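You operate a simulated robot arm through the tools that you are given. There is no shell and no other tool. Be economical: measure what you need, move in short steps, check, and stop when the job is done.

You are at the controls of a simulated robot arm. One attempt, no reset.

TASK
Put the white cap from the table half by the wall bench on the narrow bench top. Put the wash bottle on the table half by the wall bench away on the sink bench top. Take the black seal on the window bench top and put it away on the long bench top. Put the 3 mm reel from the island bench top on the long bench top and the 5 mm reel on the window bench top. Press the pink button two times. Lift the tip box lid open. The order is free. Set down upright: cap, wash bottle, reel.

The check looks at the end state, three seconds after you hand in, the way a careful person would. Anything else that was tipped, shoved, dropped, spilled or broken makes it a failure. A push-on lid holds only when it is set on centred and level and pressed home; a screw cap is set on level and turned clockwise until tight.

THE ROBOT
A 6-joint arm with a fingered hand on a trunk, on a base that drives. Base frame: it is fixed to the floor where the robot stands at the start and does not move with it; the origin is under the middle of the robot, x ahead of it, y to its left, z up; the surface under the hand at the start is at about z = 85. Readings come in cm, rad, newtons and seconds.
With the tool pointing down near the work surface it reaches from about 26 to 60 cm from the robot's upright axis, wherever it stands. Its first joint turns from -2.897 to 2.897 rad. Places, roughly: black seal (5x5x2 cm) [30, 1050, 90]; cap [50, -25, 100]; long bench top [-120, 650, 80]; narrow bench top [310, 160, 80]; pink button [180, 770, 90]; reel [75, 925, 100]; sink bench top [230, 1100, 80]; tip box lid [-100, -70, 90]; wash bottle [75, 0, 100]; window bench top [30, 1080, 80]. Payload 3.2 kg.
Tool frame: the origin (TCP) lies between the finger pads and is the grasp point; the fingertips stand 2.2 cm ahead of it; z points along the fingers, y is the line along which they close. The gripper opens to 11.2 cm. The gripper's body begins 6 cm behind the TCP. The gripper is a hand of 3 fingers: y runs from the thumb to the fingers, the wrist lies at [0, 0, -21.8] in the tool frame.
Orientation is that of the tool frame in the base frame, as [roll, pitch, yaw] about the fixed x, y, z axes, in that order (R = Rz(yaw) Ry(pitch) Rx(roll)). With the fingers straight down and closing along the base's y, the tool's x points along the base's -x, its y along +y and its z along -z.

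THE INTERFACE
- The arm moves only by the tool send_rows. Its argument "motion" is a list of rows, each an object (a shift or turn left out is 0) with "slide": the shift along the base's x, y, z in units of 25 mm (1.0 is 25 mm), a list of three; "delta_rot": the turn, a rotation vector about the base's x, y, z in units of 4 degrees (1.0 is 4 degrees), a list of three. In form: [{"slide": [tx, ty, tz], "delta_rot": [wx, wy, wz]}, ...]. A call has 1 to 10 rows; each row shifts and turns the commanded pose from where the row before left it. A call with a number of a shift or a turn outside -1 to 1 is refused whole. Rows are played at 5 a second. More than 5 cm and 0.15 rad between two rows, and nothing of the call is played. Where a pose cannot be reached the arm comes as near as it can. A force on the tool above 40 N (or 10 N above the force at the start of the call, whichever is more), or a blocked arm, ends the call early, and 0.2 s more pass. In this call time passes only in rows, and 0.2 s behind the last. It gives the time, the measured TCP pose, the force on the tool (base axes), the opening and the grip force at its end, in the units of the frame above (readings bear some noise), with the torque about the TCP (base axes, N m) and any sound that the robot's microphone picked up.
- Cameras (640 x 400 px; columns grow to the right, rows downward): "scene" is now at [1.61, 12.25, 148.05]; the picture's right is [-0.51, -0.86, 0.00], its down [-0.52, 0.31, -0.79] and it looks along [0.68, -0.41, -0.61] (base axes); focal length 284 px, centre (320, 200). "wrist" rides on the gripper at [6.6, 0.3, -8.1] in the tool frame; the picture's right is [-0.05, 1.00, 0.00], its down [-0.77, -0.04, -0.64] and it looks along [-0.63, -0.03, 0.77] (tool axes); focal length 275 px, centre (320, 200). There is no depth. A picture from a camera that has moved, and an enlarged one, comes with that camera's place and axes in the base frame and with its lens.
- get_image(camera): a new picture of that camera. The clock stands still meanwhile.
- move_column(by): slides the trunk up (or, below 0, down) by that many cm; the arm and the scene camera ride with it, the base frame stays. It gives what a move gives, with no picture.
- steer(legs): drives the robot by 1 to 6 legs, each [ahead, turn to the left] in cm and rad, along the robot's own axes; the way and the turn of a leg run together, so that a leg with both is an arc; at most 150 cm and 3.142 rad a leg. The arm and the cameras ride along, it lands a little off, and it stops where it bumps. It gives what a move gives.
- curl_fingers(finger1, finger2, thumb_bend): sets how far each is bent, from 0 (flat) to 1 (curled in); at 0.3 the hand is open as for a grip, at 0.7 the pads meet at the TCP. One left out holds its place. A second passes; each finger stops where it meets its share of the squeeze, and holds until it gets a number again. It is the only way to open and close the hand. It gives what a move gives, with no picture; readings hold the bend of each and the force on the fingers (four entries, about 0 where the hand has none), thumb and palm.
- aim_head(pan, tilt): turns the head with the scene camera to pan (to the left, within 2.705 rad either way) and tilt (down, from -0.506 to 1.204), counted from straight ahead of the robot. It gives what a move gives.
- inspect(camera, box): a new picture of the part [left, top, right, bottom] of that camera's present view, enlarged. The clock stands still meanwhile.
- hand_in(): hands the job in; it is judged then, once.

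Go step by step. Nothing tells you exact positions but the pictures and the camera data: compare them with the known pose of the tool, close in by small moves and look again before you grip or let go. The budget is 186 turns and 148 pictures, counting those below and the enlarged ones. Unless the task says otherwise, let go and move clear before handing in.

The tools are called after "Request:" by a JSON object that holds its "name" and its "arguments". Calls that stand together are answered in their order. send_rows: Moves the arm, as the interface text tells. Its arguments: {"type":"object","properties":{"motion":{"type":"array","items":{"type":"object","properties":{"slide":{"type":"array","items":{"type":"number"}},"delta_rot":{"type":"array","items":{"type":"number"}}}}}},"required":["motion"]} The other tools are called the same way: move_column (by) slides the trunk up or down; curl_fingers (finger1, finger2, thumb_bend) moves the fingers one by one; steer (legs) drives the base; aim_head (pan, tilt) turns the head that bears the scene camera; get_image (camera) takes a picture; inspect (camera, box) takes an enlarged picture of a part of a camera's view; hand_in () hands the job in.

At the start:

```text
time_s: 0.0
tool_pos: [43.72, -6.64, 115.09]
orientation: [-3.141, 0.003, 3.141]
force: [0.3, -0.3, 0.7]
torque: [0.02, -0.01, 0.02]
gripper_width: 11.2
grasp_force: 0.1
shape: jaw
bend: [0.3, 0.3, 0.3]
finger forces: [0.0, 0.1, 0.0, 0.1, 0.0, 0.0]
trunk travel left (down, up): [-50.0, 9.0]
robot x, y, heading: [-0.24, -0.12, -0.001]
head pan, tilt: [-0.536, 0.653]
```

scene: 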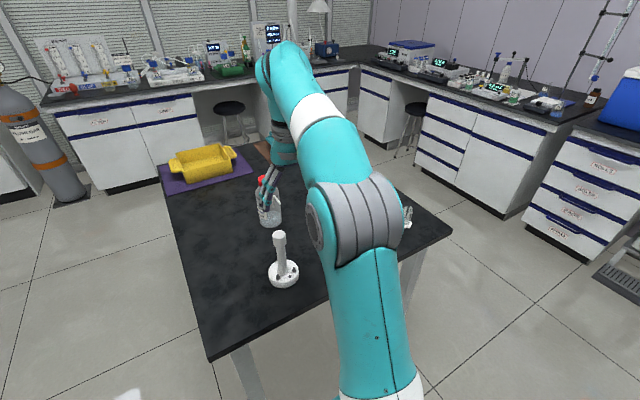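
wrist: 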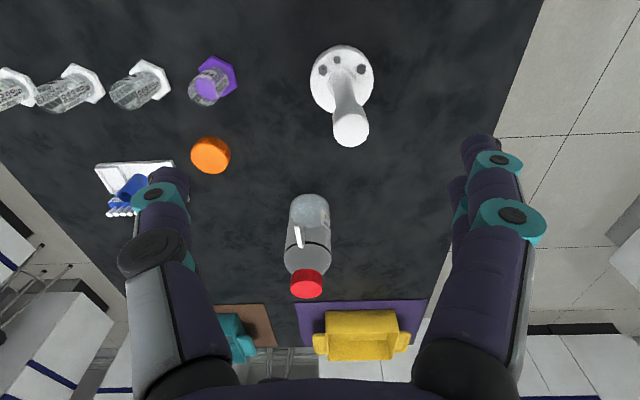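

I see the table with a clear wash bottle (red cap), an orange cap, a white stand and a row of cylinders. First I look closer and around to find the white cap and the layout.

Request:
{"name": "inspect", "arguments": {"camera": "wrist", "box": [0, 20, 400, 270]}}

Request:
{"name": "aim_head", "arguments": {"pan": -1.0, "tilt": 0.7}}

Request:
{"name": "get_image", "arguments": {"camera": "scene"}}

Request:
{"name": "aim_head", "arguments": {"pan": 0.3, "tilt": 0.5}}

Request:
{"name": "get_image", "arguments": {"camera": "scene"}}

Request:
{"name": "aim_head", "arguments": {"pan": 1.5, "tilt": 0.3}}

Request:
{"name": "get_image", "arguments": {"camera": "scene"}}

Request:
{"name": "aim_head", "arguments": {"pan": -2.5, "tilt": 0.4}}

Request:
{"name": "get_image", "arguments": {"camera": "scene"}}

```text
1.60 times, centred on (200, 145) of wrist
camera zoom: at [37.2, -6.39, 123.12], right [0.05, 1.0, 0.0], down [0.77, -0.04, 0.64], along [0.64, -0.03, -0.77], focal length 440 px, centre (512, 288)
```

zoom: 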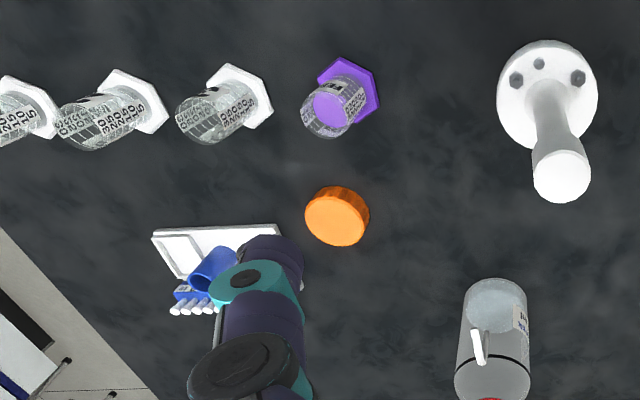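

```text
time_s: 0.9
tool_pos: [43.77, -6.66, 115.12]
orientation: [-3.141, 0.002, 3.14]
force: [-0.6, 0.2, 0.3]
torque: [0.01, 0.02, -0.02]
gripper_width: 11.19
grasp_force: 0.1
shape: jaw
bend: [0.3, 0.3, 0.3]
finger forces: [0.0, 0.0, 0.1, 0.0, 0.1, 0.0]
trunk travel left (down, up): [-50.0, 9.0]
robot x, y, heading: [-0.13, -0.12, 0.005]
head pan, tilt: [-1.0, 0.7]
```

```text
144 pictures are left
camera scene: at [-1.25, 9.52, 147.64], right [-0.84, -0.54, 0.0], down [-0.35, 0.54, -0.77], along [0.41, -0.64, -0.64], focal length 284 px, centre (320, 200)
```

scene: 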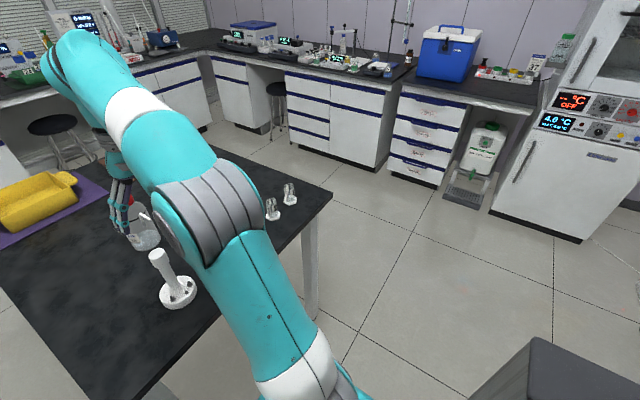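

```text
time_s: 2.4
tool_pos: [43.79, -6.71, 115.13]
orientation: [-3.141, 0.003, 3.139]
force: [0.3, -0.5, 1.2]
torque: [-0.03, 0.02, -0.01]
gripper_width: 11.18
grasp_force: 0.1
shape: jaw
bend: [0.3, 0.3, 0.3]
finger forces: [0.1, 0.0, 0.0, 0.0, 0.0, 0.0]
trunk travel left (down, up): [-50.0, 9.0]
robot x, y, heading: [0.36, -0.33, 0.001]
head pan, tilt: [0.3, 0.499]
```

```text
143 pictures are left
camera scene: at [2.85, 19.35, 149.41], right [0.29, -0.96, 0.0], down [-0.46, -0.14, -0.88], along [0.84, 0.26, -0.48], focal length 284 px, centre (320, 200)
```

scene: 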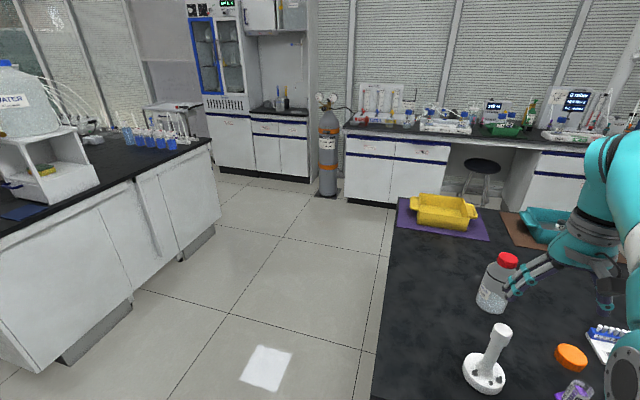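

```text
time_s: 3.8
tool_pos: [43.72, -6.74, 115.14]
orientation: [-3.141, 0.002, 3.14]
force: [0.7, -0.1, -1.0]
torque: [-0.02, 0.02, -0.05]
gripper_width: 11.19
grasp_force: 0.0
shape: jaw
bend: [0.3, 0.3, 0.3]
finger forces: [0.0, 0.0, 0.0, 0.0, 0.0, 0.0]
trunk travel left (down, up): [-50.0, 9.0]
robot x, y, heading: [-0.07, -0.09, 0.006]
head pan, tilt: [1.499, 0.3]
```

```text
142 pictures are left
camera scene: at [-5.17, 25.98, 151.25], right [1.0, -0.07, 0.0], down [-0.02, -0.3, -0.96], along [0.07, 0.95, -0.3], focal length 284 px, centre (320, 200)
```

scene: 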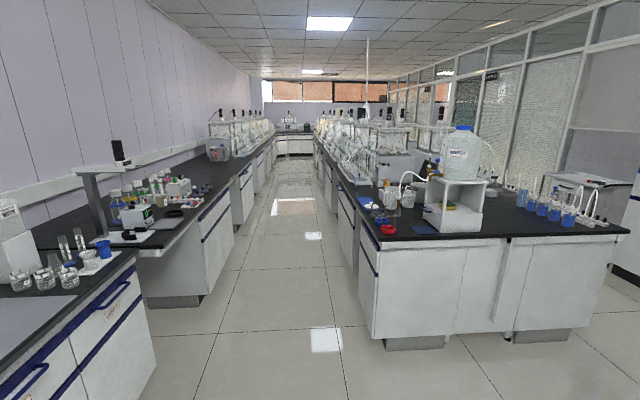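

```text
time_s: 7.0
tool_pos: [43.68, -6.78, 115.27]
orientation: [3.14, 0.002, 3.139]
force: [-1.0, 0.2, 0.3]
torque: [-0.03, 0.01, 0.01]
gripper_width: 11.18
grasp_force: 0.0
shape: jaw
bend: [0.3, 0.3, 0.3]
finger forces: [0.0, 0.1, 0.1, 0.0, 0.0, 0.0]
trunk travel left (down, up): [-50.0, 9.0]
robot x, y, heading: [0.32, -0.24, -0.003]
head pan, tilt: [-2.499, 0.4]
```

```text
141 pictures are left
camera scene: at [-13.26, 11.12, 150.33], right [-0.6, 0.8, 0.0], down [0.31, 0.23, -0.92], along [-0.74, -0.55, -0.39], focal length 284 px, centre (320, 200)
```

scene: 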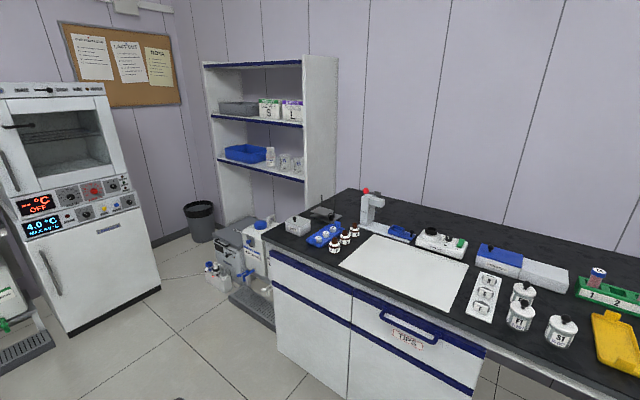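

The table has the clear bottle, an orange cap, and a post-like white thing; the white cap isn't obvious yet. I look at the tip box bench and lift the arm for a clear table view.

Request:
{"name": "inspect", "arguments": {"camera": "scene", "box": [270, 170, 430, 270]}}

Request:
{"name": "move_column", "arguments": {"by": 9}}

Request:
{"name": "send_rows", "arguments": {"motion": [{"slide": [0, 1, 1]}, {"slide": [0, 1, 1]}, {"slide": [0, 1, 1]}, {"slide": [0, 1, 1]}, {"slide": [0, 1, 0]}, {"slide": [0, 1, 0]}]}}

Request:
{"name": "aim_head", "arguments": {"pan": -0.5, "tilt": 0.85}}

Request:
{"name": "get_image", "arguments": {"camera": "scene"}}

Request:
{"name": "get_image", "arguments": {"camera": "wrist"}}

```text
4.00 times, centred on (350, 220) of scene
camera zoom: at [-13.26, 11.12, 150.33], right [-0.6, 0.8, 0.0], down [0.31, 0.23, -0.92], along [-0.74, -0.55, -0.39], focal length 1134 px, centre (200, 120)
```

zoom: 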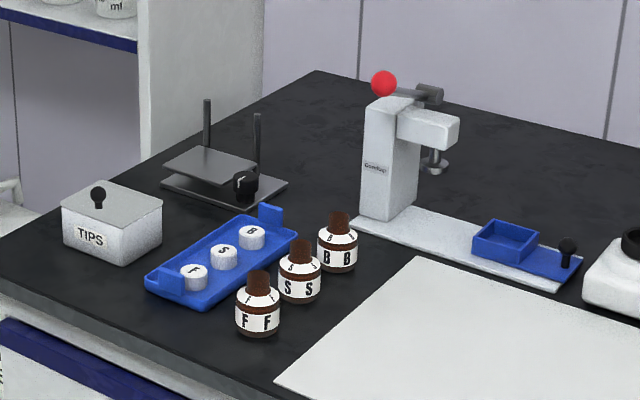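

```text
time_s: 8.3
tool_pos: [43.77, -6.7, 124.07]
orientation: [-3.141, 0.002, 3.141]
force: [-0.5, -0.4, 0.6]
torque: [0.03, -0.01, 0.0]
gripper_width: 11.18
grasp_force: 0.0
shape: jaw
bend: [0.3, 0.3, 0.3]
finger forces: [0.1, 0.0, 0.0, 0.0, 0.0, 0.0]
trunk travel left (down, up): [-59.0, 0.0]
robot x, y, heading: [-0.08, 0.14, 0.001]
head pan, tilt: [-2.499, 0.4]
```

```text
time_s: 9.7
tool_pos: [43.89, 3.36, 129.03]
orientation: [3.141, 0.005, 3.139]
force: [0.8, 0.2, -0.6]
torque: [-0.02, 0.02, -0.03]
gripper_width: 11.2
grasp_force: 0.1
shape: jaw
bend: [0.3, 0.3, 0.3]
finger forces: [0.1, 0.0, 0.0, 0.1, 0.0, 0.1]
out of reach, approached as far as the arm can: row 3, 4
trunk travel left (down, up): [-59.0, 0.0]
robot x, y, heading: [-0.19, 0.08, 0.007]
head pan, tilt: [-2.499, 0.4]
```

```text
time_s: 11.6
tool_pos: [43.89, 3.3, 129.01]
orientation: [3.141, 0.001, 3.14]
force: [-0.3, 0.6, 1.0]
torque: [-0.02, 0.0, 0.03]
gripper_width: 11.17
grasp_force: 0.1
shape: jaw
bend: [0.3, 0.3, 0.3]
finger forces: [0.0, 0.0, 0.0, 0.0, 0.0, 0.0]
trunk travel left (down, up): [-59.0, 0.0]
robot x, y, heading: [0.1, -0.37, -0.004]
head pan, tilt: [-0.499, 0.85]
```

```text
139 pictures are left
camera scene: at [1.02, 12.92, 155.42], right [-0.48, -0.88, 0.0], down [-0.66, 0.36, -0.66], along [0.58, -0.32, -0.75], focal length 284 px, centre (320, 200)
```

scene: 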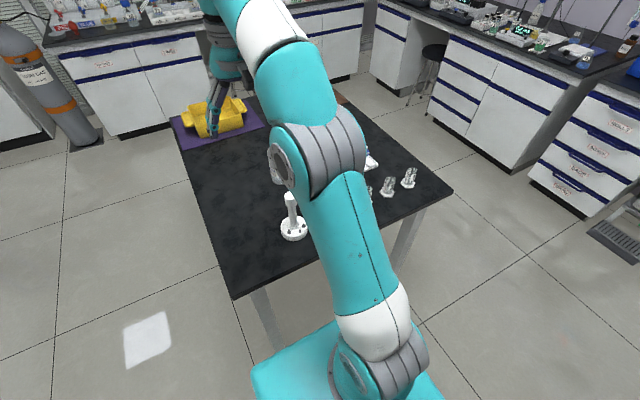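

```text
138 pictures are left
camera wrist: at [37.25, 3.6, 136.95], right [0.05, 1.0, 0.0], down [0.77, -0.04, 0.64], along [0.64, -0.03, -0.77], focal length 275 px, centre (320, 200)
```

wrist: 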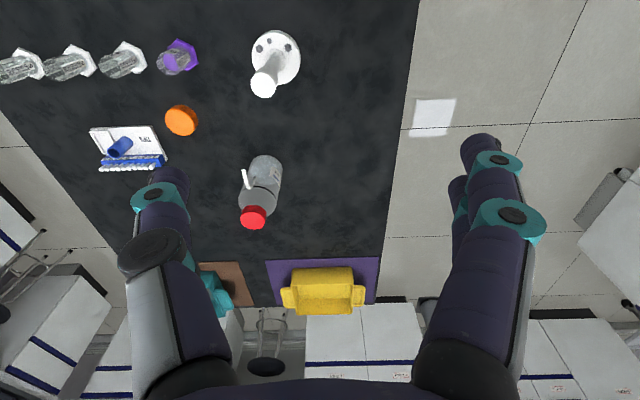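

No white cap is visible yet; the near edge of the table is hidden. I tilt the wrist camera back toward the robot and shift right to see it.

Request:
{"name": "send_rows", "arguments": {"motion": [{"slide": [0, -1, 0], "delta_rot": [0, 1, 0]}, {"slide": [0, -1, 0], "delta_rot": [0, 1, 0]}, {"slide": [0, -1, 0], "delta_rot": [0, 1, 0]}, {"slide": [0, -1, 0], "delta_rot": [0, 1, 0]}, {"slide": [0, -1, 0], "delta_rot": [0, 1, 0]}, {"slide": [0, -1, 0], "delta_rot": [0, 1, 0]}, {"slide": [0, -1, 0], "delta_rot": [0, 1, 0]}, {"slide": [0, 0, 0], "delta_rot": [0, 1, 0]}, {"slide": [0, 0, 0], "delta_rot": [0, 1, 0]}]}}

Request:
{"name": "get_image", "arguments": {"camera": "wrist"}}

```text
time_s: 13.6
tool_pos: [36.87, -5.61, 116.98]
orientation: [-3.141, -0.625, 3.141]
force: [-0.2, -0.3, -0.5]
torque: [-0.01, 0.01, -0.01]
gripper_width: 11.21
grasp_force: 0.1
shape: jaw
bend: [0.3, 0.3, 0.3]
finger forces: [0.1, 0.0, 0.0, 0.0, 0.1, 0.0]
out of reach, approached as far as the arm can: row 1, 2, 3, 4, 5, 6, 7, 8, 9
trunk travel left (down, up): [-59.0, 0.0]
robot x, y, heading: [0.02, -0.17, 0.001]
head pan, tilt: [-0.499, 0.85]
```

```text
137 pictures are left
camera wrist: at [36.24, -5.34, 127.3], right [0.04, 1.0, -0.03], down [1.0, -0.04, 0.06], along [0.06, -0.03, -1.0], focal length 275 px, centre (320, 200)
```

wrist: 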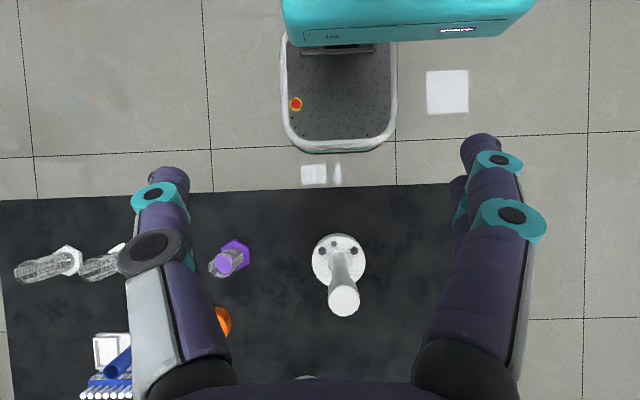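

I see the near strip of the table: post-stand, purple-based cylinder, orange cap, cylinders. I zoom in on candidates and clear the fingers from view.

Request:
{"name": "inspect", "arguments": {"camera": "wrist", "box": [180, 210, 260, 260]}}

Request:
{"name": "inspect", "arguments": {"camera": "wrist", "box": [290, 220, 386, 320]}}

Request:
{"name": "send_rows", "arguments": {"motion": [{"slide": [0, -1, 0]}, {"slide": [0, -1, 0]}, {"slide": [0, -1, 0]}, {"slide": [0, -1, 0]}, {"slide": [0, -1, 0]}, {"slide": [0, -1, 0]}, {"slide": [0, -1, 0]}, {"slide": [0, -1, 0]}]}}

Request:
{"name": "get_image", "arguments": {"camera": "wrist"}}

```text
8.00 times, centred on (220, 235) of wrist
camera zoom: at [36.24, -5.34, 127.3], right [0.04, 1.0, -0.03], down [1.0, -0.04, 0.06], along [0.06, -0.03, -1.0], focal length 2202 px, centre (1120, -80)
```

zoom: 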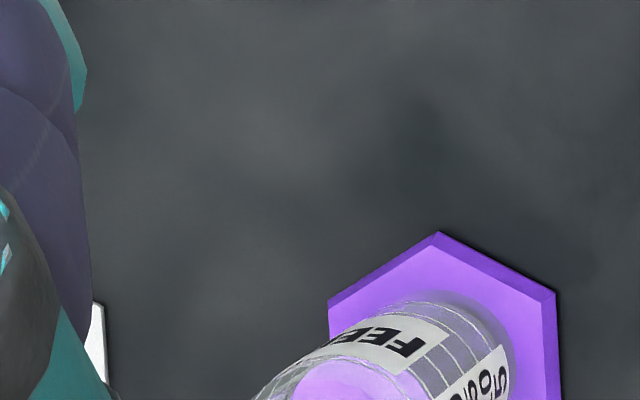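

```text
4.00 times, centred on (338, 270) of wrist
camera zoom: at [36.24, -5.34, 127.3], right [0.04, 1.0, -0.03], down [1.0, -0.04, 0.06], along [0.06, -0.03, -1.0], focal length 1101 px, centre (248, -80)
```

zoom: 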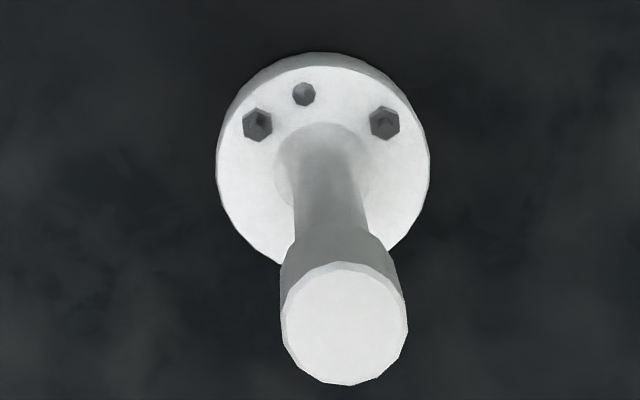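

```text
time_s: 15.4
tool_pos: [33.86, -22.26, 112.23]
orientation: [-3.137, -0.625, 3.139]
force: [-0.4, 0.5, 0.3]
torque: [0.0, -0.01, -0.01]
gripper_width: 11.2
grasp_force: 0.0
shape: jaw
bend: [0.3, 0.3, 0.3]
finger forces: [0.0, 0.1, 0.1, 0.0, 0.0, 0.1]
out of reach, approached as far as the arm can: row 1, 2, 3, 4, 5, 6, 7, 8
trunk travel left (down, up): [-59.0, 0.0]
robot x, y, heading: [-0.11, -0.06, 0.001]
head pan, tilt: [-0.499, 0.85]
```

```text
134 pictures are left
camera wrist: at [33.35, -21.95, 122.57], right [0.04, 1.0, -0.03], down [1.0, -0.04, 0.06], along [0.06, -0.03, -1.0], focal length 275 px, centre (320, 200)
```

wrist: 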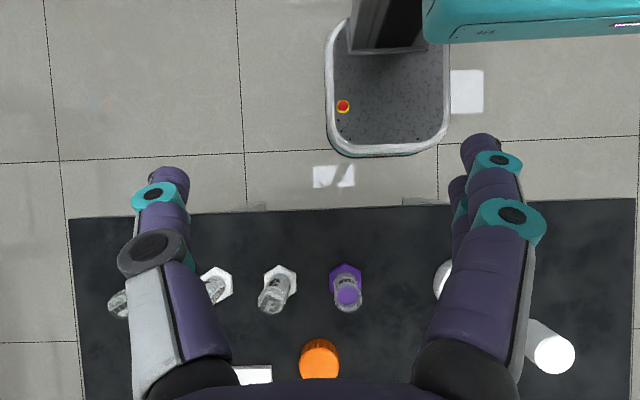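

No free white cap yet. The white tray with the blue cylinder near (61,-39) deserves a close look, so I tilt the camera forward again above it.

Request:
{"name": "send_rows", "arguments": {"motion": [{"slide": [0.5, -0.5, 0], "delta_rot": [0, -1, 0]}, {"slide": [0.5, -0.5, 0], "delta_rot": [0, -1, 0]}, {"slide": [0.5, 0, 0], "delta_rot": [0, -1, 0]}, {"slide": [0, 0, 0], "delta_rot": [0, -1, 0]}, {"slide": [0, 0, 0], "delta_rot": [0, -1, 0]}, {"slide": [0, 0, 0], "delta_rot": [0, -1, 0]}]}}

Request:
{"name": "get_image", "arguments": {"camera": "wrist"}}

```text
time_s: 16.8
tool_pos: [37.58, -24.7, 112.34]
orientation: [-3.141, -0.206, 3.141]
force: [-1.4, 0.0, -0.6]
torque: [0.05, -0.02, 0.01]
gripper_width: 11.17
grasp_force: 0.1
shape: jaw
bend: [0.3, 0.3, 0.3]
finger forces: [0.0, 0.1, 0.1, 0.1, 0.0, 0.1]
trunk travel left (down, up): [-59.0, 0.0]
robot x, y, heading: [-0.2, -0.02, -0.002]
head pan, tilt: [-0.499, 0.85]
```

```text
133 pictures are left
camera wrist: at [32.81, -24.4, 121.52], right [0.05, 1.0, -0.01], down [0.88, -0.04, 0.46], along [0.46, -0.03, -0.89], focal length 275 px, centre (320, 200)
```

wrist: 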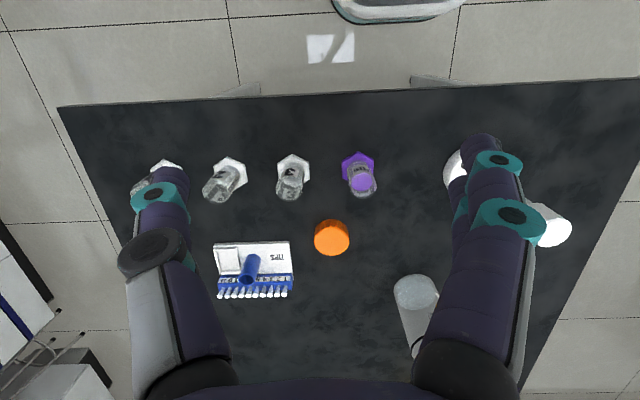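

The orange cap sits alone around (58,-25). I zoom in on it, the tray and the bottle to identify the "white" cap.

Request:
{"name": "inspect", "arguments": {"camera": "wrist", "box": [200, 200, 380, 310]}}

Request:
{"name": "aim_head", "arguments": {"pan": -0.1, "tilt": 0.8}}

Request:
{"name": "get_image", "arguments": {"camera": "scene"}}

```text
3.56 times, centred on (290, 255) of wrist
camera zoom: at [32.81, -24.4, 121.52], right [0.05, 1.0, -0.01], down [0.88, -0.04, 0.46], along [0.46, -0.03, -0.89], focal length 979 px, centre (427, 4)
```

zoom: 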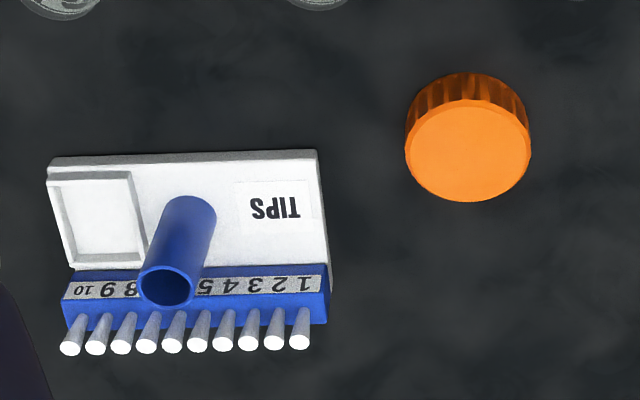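

```text
time_s: 17.7
tool_pos: [37.6, -24.67, 112.38]
orientation: [3.142, -0.21, -3.141]
force: [-0.1, 0.2, 0.4]
torque: [-0.04, 0.03, 0.03]
gripper_width: 11.2
grasp_force: 0.0
shape: jaw
bend: [0.3, 0.3, 0.3]
finger forces: [0.1, 0.0, 0.1, 0.0, 0.1, 0.1]
trunk travel left (down, up): [-59.0, 0.0]
robot x, y, heading: [-0.08, 0.38, -0.004]
head pan, tilt: [-0.099, 0.799]
```

```text
131 pictures are left
camera scene: at [2.19, 15.85, 155.82], right [-0.1, -0.99, 0.0], down [-0.71, 0.07, -0.7], along [0.69, -0.07, -0.72], focal length 284 px, centre (320, 200)
```

scene: 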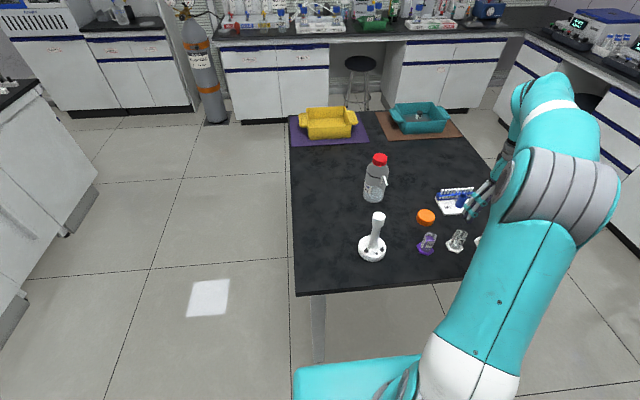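

I notice something in the teal tray; zooming the scene view on the table.

Request:
{"name": "inspect", "arguments": {"camera": "scene", "box": [290, 90, 490, 215]}}

Request:
{"name": "inspect", "arguments": {"camera": "scene", "box": [340, 140, 500, 265]}}

```text
3.20 times, centred on (390, 152) of scene
camera zoom: at [2.19, 15.85, 155.82], right [-0.1, -0.99, 0.0], down [-0.71, 0.07, -0.7], along [0.69, -0.07, -0.72], focal length 907 px, centre (96, 352)
```

zoom: 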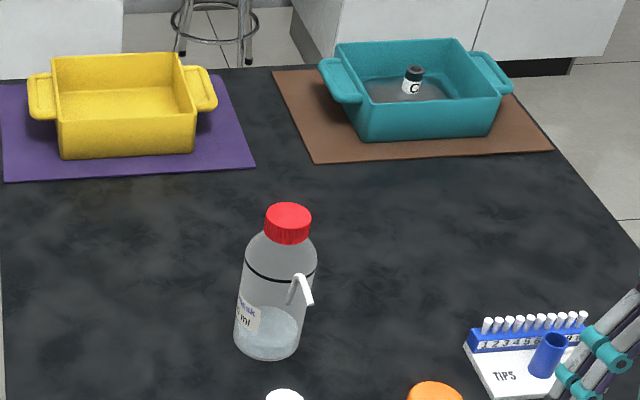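

```text
3.20 times, centred on (420, 202) of scene
camera zoom: at [2.19, 15.85, 155.82], right [-0.1, -0.99, 0.0], down [-0.71, 0.07, -0.7], along [0.69, -0.07, -0.72], focal length 907 px, centre (0, 192)
```

zoom: 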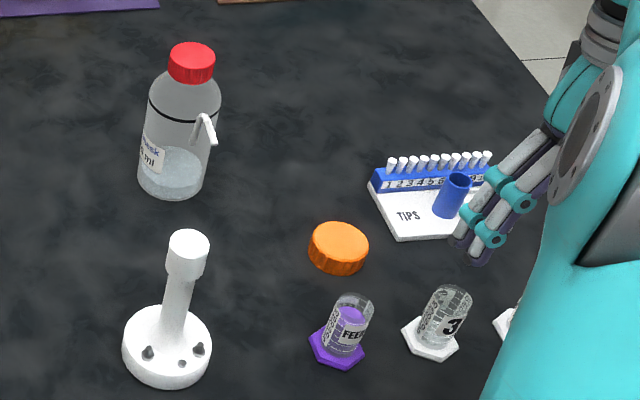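

The wash bottle is identified (side nozzle). I swing the arm to the left to uncover the rest of the table.

Request:
{"name": "send_rows", "arguments": {"motion": [{"slide": [0, 1, 0.5]}, {"slide": [0, 1, 0.5]}, {"slide": [0, 1, 0.5]}, {"slide": [0, 1, 0.5]}, {"slide": [0, 1, 0]}, {"slide": [0, 1, 0]}, {"slide": [0, 1, 0]}, {"slide": [0, 1, 0]}, {"slide": [0, 1, 0]}, {"slide": [0, 1, 0]}]}}

Request:
{"name": "send_rows", "arguments": {"motion": [{"slide": [0, 1, 0]}, {"slide": [0, 1, 0]}, {"slide": [0, 1, 0]}, {"slide": [0, 1, 0]}, {"slide": [0, 1, 0]}, {"slide": [0, 1, 0]}, {"slide": [0, 1, 0]}, {"slide": [0, 1, 0]}]}}

Request:
{"name": "aim_head", "arguments": {"pan": -0.6, "tilt": 0.8}}

Request:
{"name": "get_image", "arguments": {"camera": "scene"}}

```text
time_s: 19.9
tool_pos: [37.51, 0.35, 117.32]
orientation: [-3.14, -0.211, 3.14]
force: [0.3, -0.8, 0.4]
torque: [-0.01, 0.03, -0.02]
gripper_width: 11.2
grasp_force: 0.1
shape: jaw
bend: [0.3, 0.3, 0.3]
finger forces: [0.1, 0.0, 0.0, 0.0, 0.1, 0.1]
trunk travel left (down, up): [-59.0, 0.0]
robot x, y, heading: [0.44, -0.06, -0.002]
head pan, tilt: [-0.099, 0.799]
```

```text
time_s: 21.7
tool_pos: [37.55, 20.51, 117.33]
orientation: [-3.141, -0.207, -3.141]
force: [-0.1, -0.3, 0.1]
torque: [-0.01, -0.03, -0.03]
gripper_width: 11.18
grasp_force: 0.0
shape: jaw
bend: [0.3, 0.3, 0.3]
finger forces: [0.0, 0.0, 0.0, 0.1, 0.0, 0.0]
trunk travel left (down, up): [-59.0, 0.0]
robot x, y, heading: [0.27, 0.12, -0.005]
head pan, tilt: [-0.099, 0.799]
```

```text
time_s: 22.6
tool_pos: [37.46, 20.39, 117.43]
orientation: [3.141, -0.207, 3.141]
force: [-0.6, 0.4, 0.0]
torque: [-0.01, 0.01, -0.01]
gripper_width: 11.19
grasp_force: 0.1
shape: jaw
bend: [0.3, 0.3, 0.3]
finger forces: [0.0, 0.1, 0.0, 0.0, 0.1, 0.1]
trunk travel left (down, up): [-59.0, 0.0]
robot x, y, heading: [0.14, -0.2, 0.004]
head pan, tilt: [-0.6, 0.799]
```

```text
128 pictures are left
camera scene: at [0.82, 12.12, 155.82], right [-0.56, -0.83, 0.0], down [-0.59, 0.4, -0.7], along [0.58, -0.39, -0.72], focal length 284 px, centre (320, 200)
```

scene: 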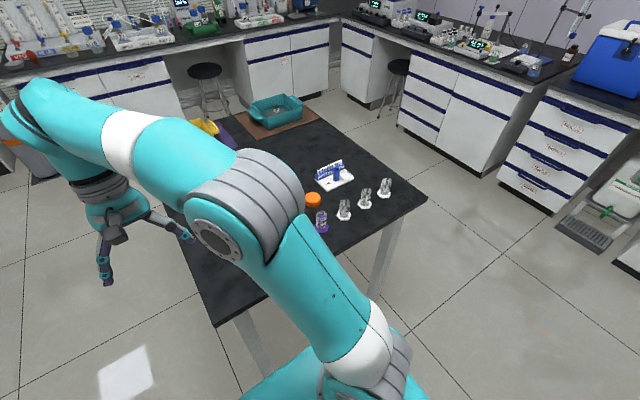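

No other white object on the table except the post-like piece at (47.5,-3.8), whose wider top ends near z=100.5 and which may be (or bear) the white cap. I bring the hand upright above it and check.

Request:
{"name": "send_rows", "arguments": {"motion": [{"slide": [0.4, -0.97, 0], "delta_rot": [0, -1, 0]}, {"slide": [0.4, -0.97, 0], "delta_rot": [0, -1, 0]}, {"slide": [0.4, -0.97, 0], "delta_rot": [0, -0.97, 0]}, {"slide": [0.4, -0.97, 0]}, {"slide": [0.4, -0.97, 0]}, {"slide": [0.4, -0.97, 0]}, {"slide": [0.4, -0.97, 0]}, {"slide": [0.4, -0.97, 0]}, {"slide": [0.4, -0.97, 0]}, {"slide": [0.4, -0.97, 0]}]}}

Request:
{"name": "get_image", "arguments": {"camera": "wrist"}}

```text
time_s: 24.8
tool_pos: [47.81, -4.02, 117.44]
orientation: [3.139, -0.001, -3.14]
force: [0.2, 0.7, -0.1]
torque: [-0.01, 0.03, 0.04]
gripper_width: 11.2
grasp_force: 0.1
shape: jaw
bend: [0.3, 0.3, 0.3]
finger forces: [0.1, 0.0, 0.0, 0.0, 0.0, 0.0]
trunk travel left (down, up): [-59.0, 0.0]
robot x, y, heading: [-0.18, -0.04, -0.002]
head pan, tilt: [-0.6, 0.799]
```

```text
127 pictures are left
camera wrist: at [41.15, -3.61, 125.4], right [0.05, 1.0, 0.0], down [0.77, -0.04, 0.63], along [0.63, -0.03, -0.77], focal length 275 px, centre (320, 200)
```

wrist: 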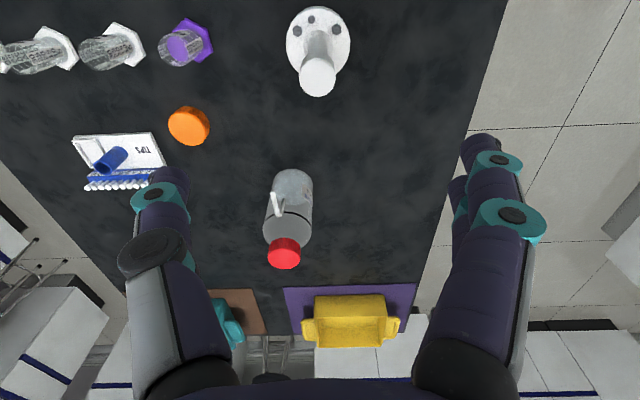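

The top is right under the TCP at about (47.8,-4.1). I descend to its level and grip gently.

Request:
{"name": "send_rows", "arguments": {"motion": [{"slide": [0, 0, -1]}, {"slide": [0, 0, -1]}, {"slide": [0, 0, -1]}, {"slide": [0, 0, -1]}, {"slide": [0, 0, -1]}, {"slide": [0, 0, -1]}, {"slide": [0, 0, -1]}, {"slide": [0, 0, -0.6]}]}}

Request:
{"name": "get_image", "arguments": {"camera": "wrist"}}

Request:
{"name": "curl_fingers", "arguments": {"finger1": 0.62, "finger2": 0.62, "thumb_bend": 0.62}}

Request:
{"name": "get_image", "arguments": {"camera": "wrist"}}

```text
time_s: 26.6
tool_pos: [47.68, -3.81, 98.39]
orientation: [3.141, -0.001, -3.141]
force: [-0.4, 0.2, -0.3]
torque: [0.0, 0.0, 0.01]
gripper_width: 11.17
grasp_force: 0.0
shape: jaw
bend: [0.3, 0.3, 0.3]
finger forces: [0.0, 0.0, 0.0, 0.0, 0.1, 0.1]
trunk travel left (down, up): [-59.0, 0.0]
robot x, y, heading: [0.06, 0.09, -0.002]
head pan, tilt: [-0.6, 0.799]
```

```text
126 pictures are left
camera wrist: at [41.11, -3.56, 106.41], right [0.05, 1.0, 0.0], down [0.77, -0.04, 0.64], along [0.63, -0.03, -0.77], focal length 275 px, centre (320, 200)
```

wrist: 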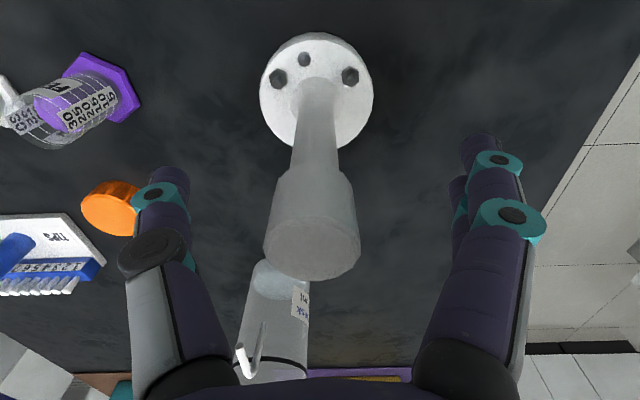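

```text
time_s: 27.6
tool_pos: [47.69, -3.9, 98.39]
orientation: [-3.141, -0.001, 3.14]
force: [0.1, -1.0, 0.2]
torque: [0.05, 0.01, 0.02]
gripper_width: 2.28
grasp_force: 0.3
shape: fingers
bend: [0.62, 0.62, 0.62]
finger forces: [0.0, 0.1, 0.0, 0.0, 0.4, 0.1]
trunk travel left (down, up): [-59.0, 0.0]
robot x, y, heading: [0.2, -0.17, -0.002]
head pan, tilt: [-0.6, 0.799]
```

```text
125 pictures are left
camera wrist: at [41.1, -3.57, 106.44], right [0.05, 1.0, 0.0], down [0.77, -0.04, 0.64], along [0.63, -0.03, -0.77], focal length 275 px, centre (320, 200)
```

wrist: 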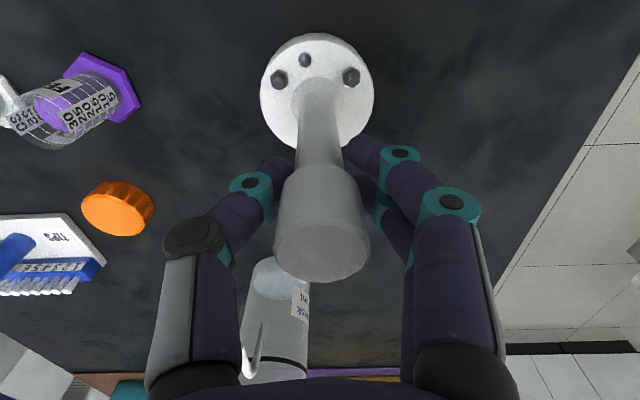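

The fingers surround the head but barely touch. I close firmly and test by a small lift whether it is loose.

Request:
{"name": "curl_fingers", "arguments": {"finger1": 0.7, "finger2": 0.7, "thumb_bend": 0.7}}

Request:
{"name": "send_rows", "arguments": {"motion": [{"slide": [0, 0, 0.4]}, {"slide": [0, 0, 0.4]}, {"slide": [0, 0, 0]}]}}

Request:
{"name": "get_image", "arguments": {"camera": "wrist"}}

```text
time_s: 28.6
tool_pos: [47.6, -3.86, 98.42]
orientation: [-3.141, -0.002, 3.139]
force: [0.0, -0.1, -0.8]
torque: [0.03, 0.02, 0.0]
gripper_width: 1.32
grasp_force: 6.7
shape: fingers
bend: [0.67, 0.63, 0.67]
finger forces: [1.8, 4.9, 0.0, 0.1, 6.5, 0.0]
trunk travel left (down, up): [-59.0, 0.0]
robot x, y, heading: [-0.24, -0.33, -0.002]
head pan, tilt: [-0.6, 0.799]
```

```text
time_s: 29.4
tool_pos: [47.47, -3.88, 100.66]
orientation: [3.142, -0.002, 3.14]
force: [0.4, 0.4, -0.9]
torque: [0.01, 0.01, 0.02]
gripper_width: 1.27
grasp_force: 6.6
shape: fingers
bend: [0.67, 0.63, 0.67]
finger forces: [1.9, 4.8, 0.0, 0.0, 6.5, 0.0]
trunk travel left (down, up): [-59.0, 0.0]
robot x, y, heading: [0.26, 0.02, -0.001]
head pan, tilt: [-0.6, 0.799]
```

```text
124 pictures are left
camera wrist: at [40.97, -3.55, 108.45], right [0.05, 1.0, 0.0], down [0.77, -0.04, 0.63], along [0.63, -0.03, -0.77], focal length 275 px, centre (320, 200)
```

wrist: 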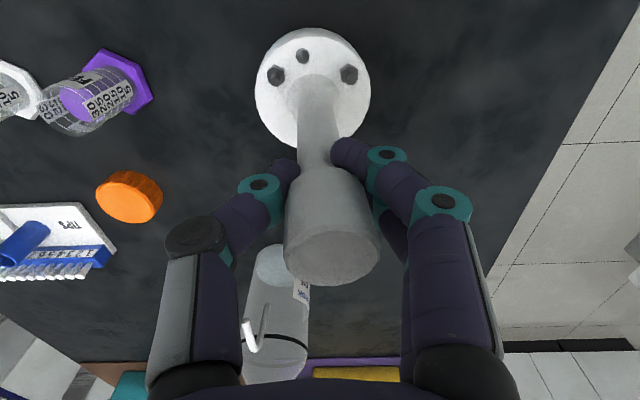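

The whole piece came up: it is one loose white object with a stem. To judge whether it is a cap (hollow underneath), I squeeze a bit more, lift, and tilt it toward the scene camera.

Request:
{"name": "curl_fingers", "arguments": {"finger1": 0.85, "finger2": 0.85, "thumb_bend": 0.85}}

Request:
{"name": "send_rows", "arguments": {"motion": [{"slide": [0, 0, 0.9]}, {"slide": [0, 0, 0.9]}, {"slide": [0, 0, 0.9]}, {"slide": [0, 0, 0.9], "delta_rot": [0, 1, 0]}, {"slide": [0, 0, 0.5], "delta_rot": [0, 1, 0]}, {"delta_rot": [0, 1, 0]}, {"delta_rot": [0, 1, 0]}, {"delta_rot": [0, 1, 0]}, {"delta_rot": [0, 1, 0]}, {"delta_rot": [0, 1, 0]}]}}

Request:
{"name": "send_rows", "arguments": {"motion": [{"delta_rot": [0, 1, 0]}, {"delta_rot": [0, 1, 0]}, {"delta_rot": [0, 1, 0]}, {"delta_rot": [0, 1, 0]}, {"delta_rot": [0, 1, 0]}, {"delta_rot": [0, 1, 0]}, {"delta_rot": [0, 1, 0]}, {"delta_rot": [0, 1, 0]}, {"delta_rot": [0, 1, 0]}, {"delta_rot": [0, 1, 0]}]}}

Request:
{"name": "aim_head", "arguments": {"pan": -0.2, "tilt": 0.9}}

Request:
{"name": "get_image", "arguments": {"camera": "scene"}}

```text
time_s: 30.4
tool_pos: [47.49, -3.82, 100.45]
orientation: [3.141, -0.001, 3.139]
force: [-1.0, -0.1, -1.1]
torque: [0.0, 0.02, 0.0]
gripper_width: 0.69
grasp_force: 20.2
shape: fingers
bend: [0.72, 0.65, 0.71]
finger forces: [11.5, 10.5, 0.0, 0.0, 17.5, 0.1]
trunk travel left (down, up): [-59.0, 0.0]
robot x, y, heading: [0.01, -0.45, -0.002]
head pan, tilt: [-0.6, 0.799]
```

```text
time_s: 32.6
tool_pos: [47.16, -5.23, 110.35]
orientation: [-3.141, -0.482, 3.142]
force: [0.8, 0.0, -2.0]
torque: [-0.01, -0.04, -0.01]
gripper_width: 0.38
grasp_force: 18.1
shape: fingers
bend: [0.73, 0.65, 0.73]
finger forces: [9.1, 10.8, 0.0, 0.0, 16.2, 0.0]
out of reach, approached as far as the arm can: row 10
trunk travel left (down, up): [-59.0, 0.0]
robot x, y, heading: [0.36, -0.29, 0.001]
head pan, tilt: [-0.6, 0.799]
```

```text
time_s: 34.8
tool_pos: [33.79, -7.75, 102.6]
orientation: [3.132, -1.186, -3.131]
force: [-1.2, 0.1, -1.2]
torque: [0.01, -0.1, 0.01]
gripper_width: 0.36
grasp_force: 18.2
shape: fingers
bend: [0.73, 0.65, 0.73]
finger forces: [9.7, 10.9, 0.0, 0.0, 16.2, 0.0]
out of reach, approached as far as the arm can: row 1, 2, 3, 4, 5, 6, 7, 8, 9, 10
trunk travel left (down, up): [-59.0, 0.0]
robot x, y, heading: [0.14, 0.01, -0.001]
head pan, tilt: [-0.6, 0.799]
```

```text
time_s: 35.7
tool_pos: [33.72, -7.82, 102.6]
orientation: [3.133, -1.187, -3.133]
force: [-0.2, -0.1, -0.8]
torque: [0.02, -0.12, 0.0]
gripper_width: 0.33
grasp_force: 18.4
shape: fingers
bend: [0.73, 0.65, 0.73]
finger forces: [9.5, 11.0, 0.0, 0.0, 16.1, 0.0]
trunk travel left (down, up): [-59.0, 0.0]
robot x, y, heading: [0.05, 0.06, -0.0]
head pan, tilt: [-0.201, 0.901]
```

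```text
123 pictures are left
camera scene: at [1.56, 15.15, 155.03], right [-0.2, -0.98, 0.0], down [-0.77, 0.16, -0.62], along [0.61, -0.12, -0.78], focal length 284 px, centre (320, 200)
```

scene: 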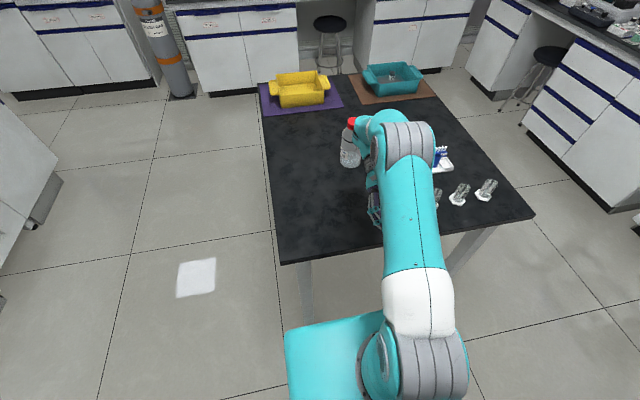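

The arm hides the piece from the head. I check with the wrist camera and a zoom.

Request:
{"name": "get_image", "arguments": {"camera": "wrist"}}

Request:
{"name": "inspect", "arguments": {"camera": "scene", "box": [330, 110, 450, 240]}}

```text
122 pictures are left
camera wrist: at [38.81, -7.48, 111.72], right [0.02, 1.0, -0.04], down [0.88, -0.03, -0.48], along [-0.48, -0.03, -0.88], focal length 275 px, centre (320, 200)
```

wrist: 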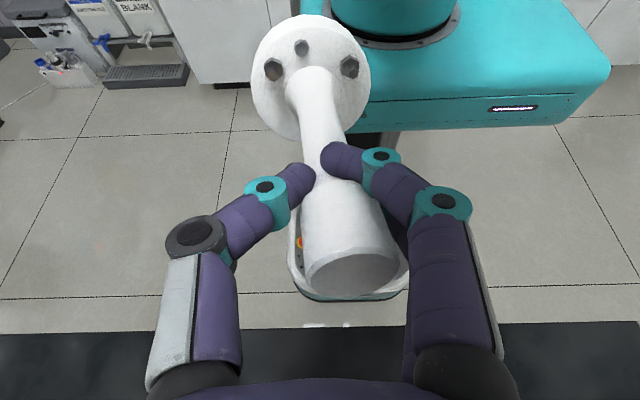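

```text
3.08 times, centred on (390, 175) of scene
camera zoom: at [1.56, 15.15, 155.03], right [-0.2, -0.98, 0.0], down [-0.77, 0.16, -0.62], along [0.61, -0.12, -0.78], focal length 872 px, centre (105, 277)
```

zoom: 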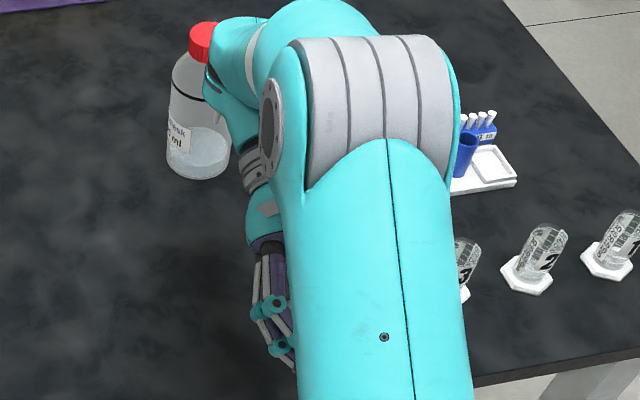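

The underside can't be shown this way. I bring the piece back upright above its old spot and set it down there for now, and decide after seeing the rest.

Request:
{"name": "send_rows", "arguments": {"motion": [{"slide": [0.32, 0.09, 0.15], "delta_rot": [0, -1, 0]}, {"slide": [0.32, 0.09, 0.15], "delta_rot": [0, -1, 0]}, {"slide": [0.32, 0.09, 0.15], "delta_rot": [0, -1, 0]}, {"slide": [0.32, 0.09, 0.15], "delta_rot": [0, -1, 0]}, {"slide": [0.32, 0.09, 0.15], "delta_rot": [0, -1, 0]}, {"slide": [0.32, 0.09, 0.15], "delta_rot": [0, -1, 0]}, {"slide": [0.32, 0.09, 0.15], "delta_rot": [0, -1, 0]}, {"slide": [0.32, 0.09, 0.15], "delta_rot": [0, -1, 0]}, {"slide": [0.32, 0.09, 0.15], "delta_rot": [0, -1, 0]}, {"slide": [0.32, 0.09, 0.15], "delta_rot": [0, -1, 0]}]}}

Request:
{"name": "send_rows", "arguments": {"motion": [{"slide": [0.32, 0.09, 0.15], "delta_rot": [0, -1, 0]}, {"slide": [0.32, 0.09, 0.15], "delta_rot": [0, -1, 0]}, {"slide": [0.32, 0.09, 0.15], "delta_rot": [0, -1, 0]}, {"slide": [0.32, 0.09, 0.15], "delta_rot": [0, -1, 0]}, {"slide": [0.32, 0.09, 0.15], "delta_rot": [0, -1, 0]}, {"slide": [0.32, 0.09, 0.15], "delta_rot": [0, -1, 0]}, {"slide": [0.32, 0.09, 0.15], "delta_rot": [0, -1, 0]}]}}

Request:
{"name": "get_image", "arguments": {"camera": "wrist"}}

Request:
{"name": "get_image", "arguments": {"camera": "scene"}}

```text
time_s: 37.9
tool_pos: [41.74, -5.55, 106.42]
orientation: [3.141, -0.49, 3.14]
force: [-0.5, 0.4, -1.0]
torque: [0.03, -0.08, 0.01]
gripper_width: 0.03
grasp_force: 17.3
shape: fingers
bend: [0.74, 0.64, 0.74]
finger forces: [7.9, 11.6, 0.1, 0.0, 15.2, 0.0]
trunk travel left (down, up): [-59.0, 0.0]
robot x, y, heading: [-0.18, -0.26, -0.001]
head pan, tilt: [-0.201, 0.901]
```

```text
time_s: 39.5
tool_pos: [47.31, -4.03, 109.03]
orientation: [3.141, 0.001, 3.139]
force: [0.8, 0.5, -0.8]
torque: [0.01, 0.0, -0.01]
gripper_width: 0.0
grasp_force: 14.8
shape: fingers
bend: [0.75, 0.63, 0.75]
finger forces: [3.1, 12.0, 0.0, 0.2, 15.2, 0.0]
trunk travel left (down, up): [-59.0, 0.0]
robot x, y, heading: [-0.09, -0.51, 0.002]
head pan, tilt: [-0.201, 0.901]
```

```text
120 pictures are left
camera wrist: at [40.91, -3.66, 117.02], right [0.05, 1.0, 0.0], down [0.77, -0.04, 0.64], along [0.64, -0.03, -0.77], focal length 275 px, centre (320, 200)
```

wrist: 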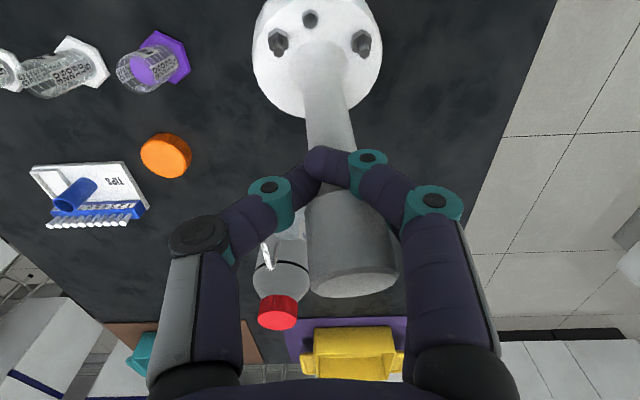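

```text
119 pictures are left
camera scene: at [1.55, 15.17, 155.02], right [-0.2, -0.98, 0.0], down [-0.77, 0.16, -0.62], along [0.61, -0.12, -0.78], focal length 284 px, centre (320, 200)
```

scene: 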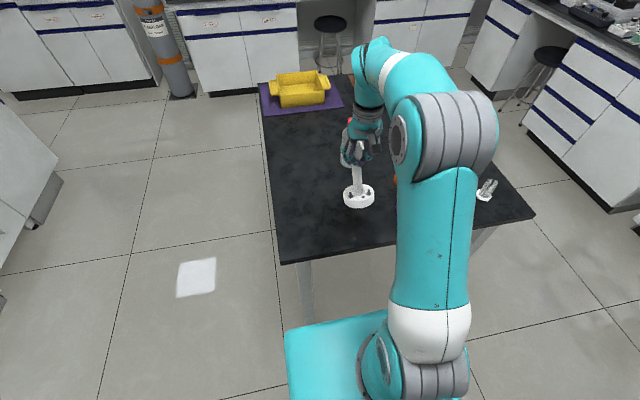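

The piece tilted about 27° in the fingers, with its top away from the robot. I rotate the hand to right it, then look before lowering.

Request:
{"name": "send_rows", "arguments": {"motion": [{"delta_rot": [0.2, -1, 0]}, {"delta_rot": [0.2, -1, 0]}, {"delta_rot": [0.2, -1, 0]}, {"delta_rot": [0.2, -1, 0]}, {"delta_rot": [0.2, -1, 0]}, {"delta_rot": [0.2, -1, 0]}, {"slide": [-0.4, -0.25, 0], "delta_rot": [0.2, -0.7, 0]}]}}

Request:
{"name": "get_image", "arguments": {"camera": "wrist"}}

Request:
{"name": "inspect", "arguments": {"camera": "scene", "box": [310, 110, 420, 220]}}

```text
time_s: 41.1
tool_pos: [46.4, -4.71, 108.96]
orientation: [3.036, 0.469, 3.116]
force: [-0.1, 0.7, -1.8]
torque: [-0.02, 0.01, 0.02]
gripper_width: 0.01
grasp_force: 14.3
shape: fingers
bend: [0.75, 0.62, 0.76]
finger forces: [1.1, 12.1, 0.0, 0.1, 15.6, 0.0]
trunk travel left (down, up): [-59.0, 0.0]
robot x, y, heading: [0.2, -0.16, 0.0]
head pan, tilt: [-0.201, 0.901]
```

```text
118 pictures are left
camera wrist: at [36.85, -4.93, 113.22], right [0.02, 0.99, 0.12], down [0.4, -0.11, 0.91], along [0.92, 0.03, -0.4], focal length 275 px, centre (320, 200)
```

wrist: 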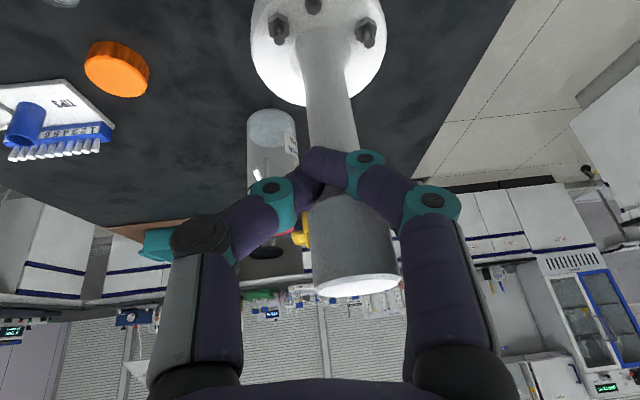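

```text
3.64 times, centred on (365, 165) of scene
camera zoom: at [1.52, 15.15, 155.03], right [-0.2, -0.98, 0.0], down [-0.77, 0.16, -0.62], along [0.61, -0.12, -0.78], focal length 1031 px, centre (156, 327)
```

zoom: 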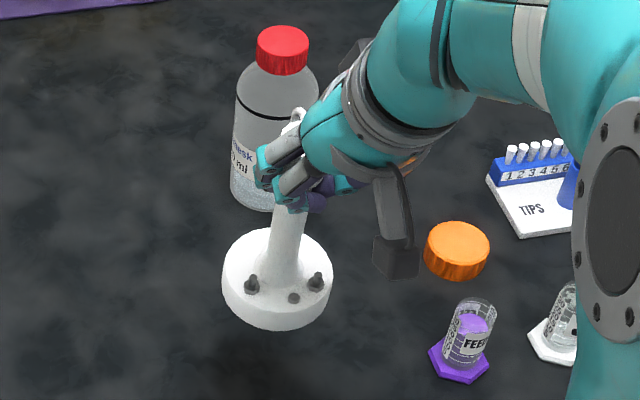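

It stands upright in the hand now. I lower it until it touches the table.

Request:
{"name": "send_rows", "arguments": {"motion": [{"slide": [0, 0, -0.9]}, {"slide": [0, 0, -0.9]}, {"slide": [0, 0, -0.9]}, {"slide": [0, 0, -0.6]}]}}

Request:
{"name": "send_rows", "arguments": {"motion": [{"slide": [0, 0, -0.2]}, {"slide": [0, 0, -0.2]}, {"slide": [0, 0, -0.15]}, {"slide": [0, 0, -0.15]}]}}

Request:
{"name": "inspect", "arguments": {"camera": "scene", "box": [310, 110, 430, 240]}}

Request:
{"name": "get_image", "arguments": {"camera": "wrist"}}

```text
time_s: 42.1
tool_pos: [46.34, -4.57, 100.67]
orientation: [3.034, 0.466, 3.115]
force: [0.1, -0.3, -1.6]
torque: [-0.02, 0.02, 0.01]
gripper_width: 0.0
grasp_force: 14.5
shape: fingers
bend: [0.75, 0.62, 0.76]
finger forces: [0.9, 12.4, 0.0, 0.1, 15.5, 0.1]
trunk travel left (down, up): [-59.0, 0.0]
robot x, y, heading: [0.02, -0.15, -0.005]
head pan, tilt: [-0.201, 0.901]
```

```text
time_s: 43.1
tool_pos: [46.27, -4.56, 98.99]
orientation: [3.033, 0.466, 3.114]
force: [0.2, -0.9, -0.7]
torque: [-0.01, 0.05, 0.03]
gripper_width: 0.03
grasp_force: 13.9
shape: fingers
bend: [0.75, 0.62, 0.76]
finger forces: [0.7, 12.3, 0.0, 0.1, 15.7, 0.0]
trunk travel left (down, up): [-59.0, 0.0]
robot x, y, heading: [-0.31, 0.16, 0.002]
head pan, tilt: [-0.201, 0.901]
```

```text
3.08 times, centred on (370, 175) of scene
camera zoom: at [1.57, 15.16, 155.03], right [-0.2, -0.98, 0.0], down [-0.77, 0.16, -0.62], along [0.61, -0.12, -0.78], focal length 872 px, centre (166, 277)
```

zoom: 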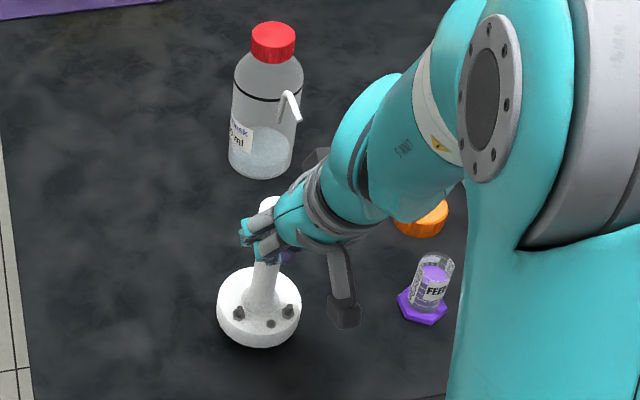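

```text
115 pictures are left
camera wrist: at [36.92, -4.95, 103.11], right [0.02, 0.99, 0.12], down [0.4, -0.11, 0.91], along [0.91, 0.03, -0.4], focal length 275 px, centre (320, 200)
```

wrist: 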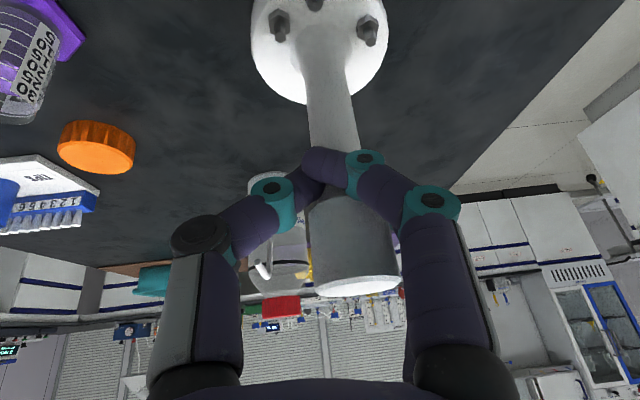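

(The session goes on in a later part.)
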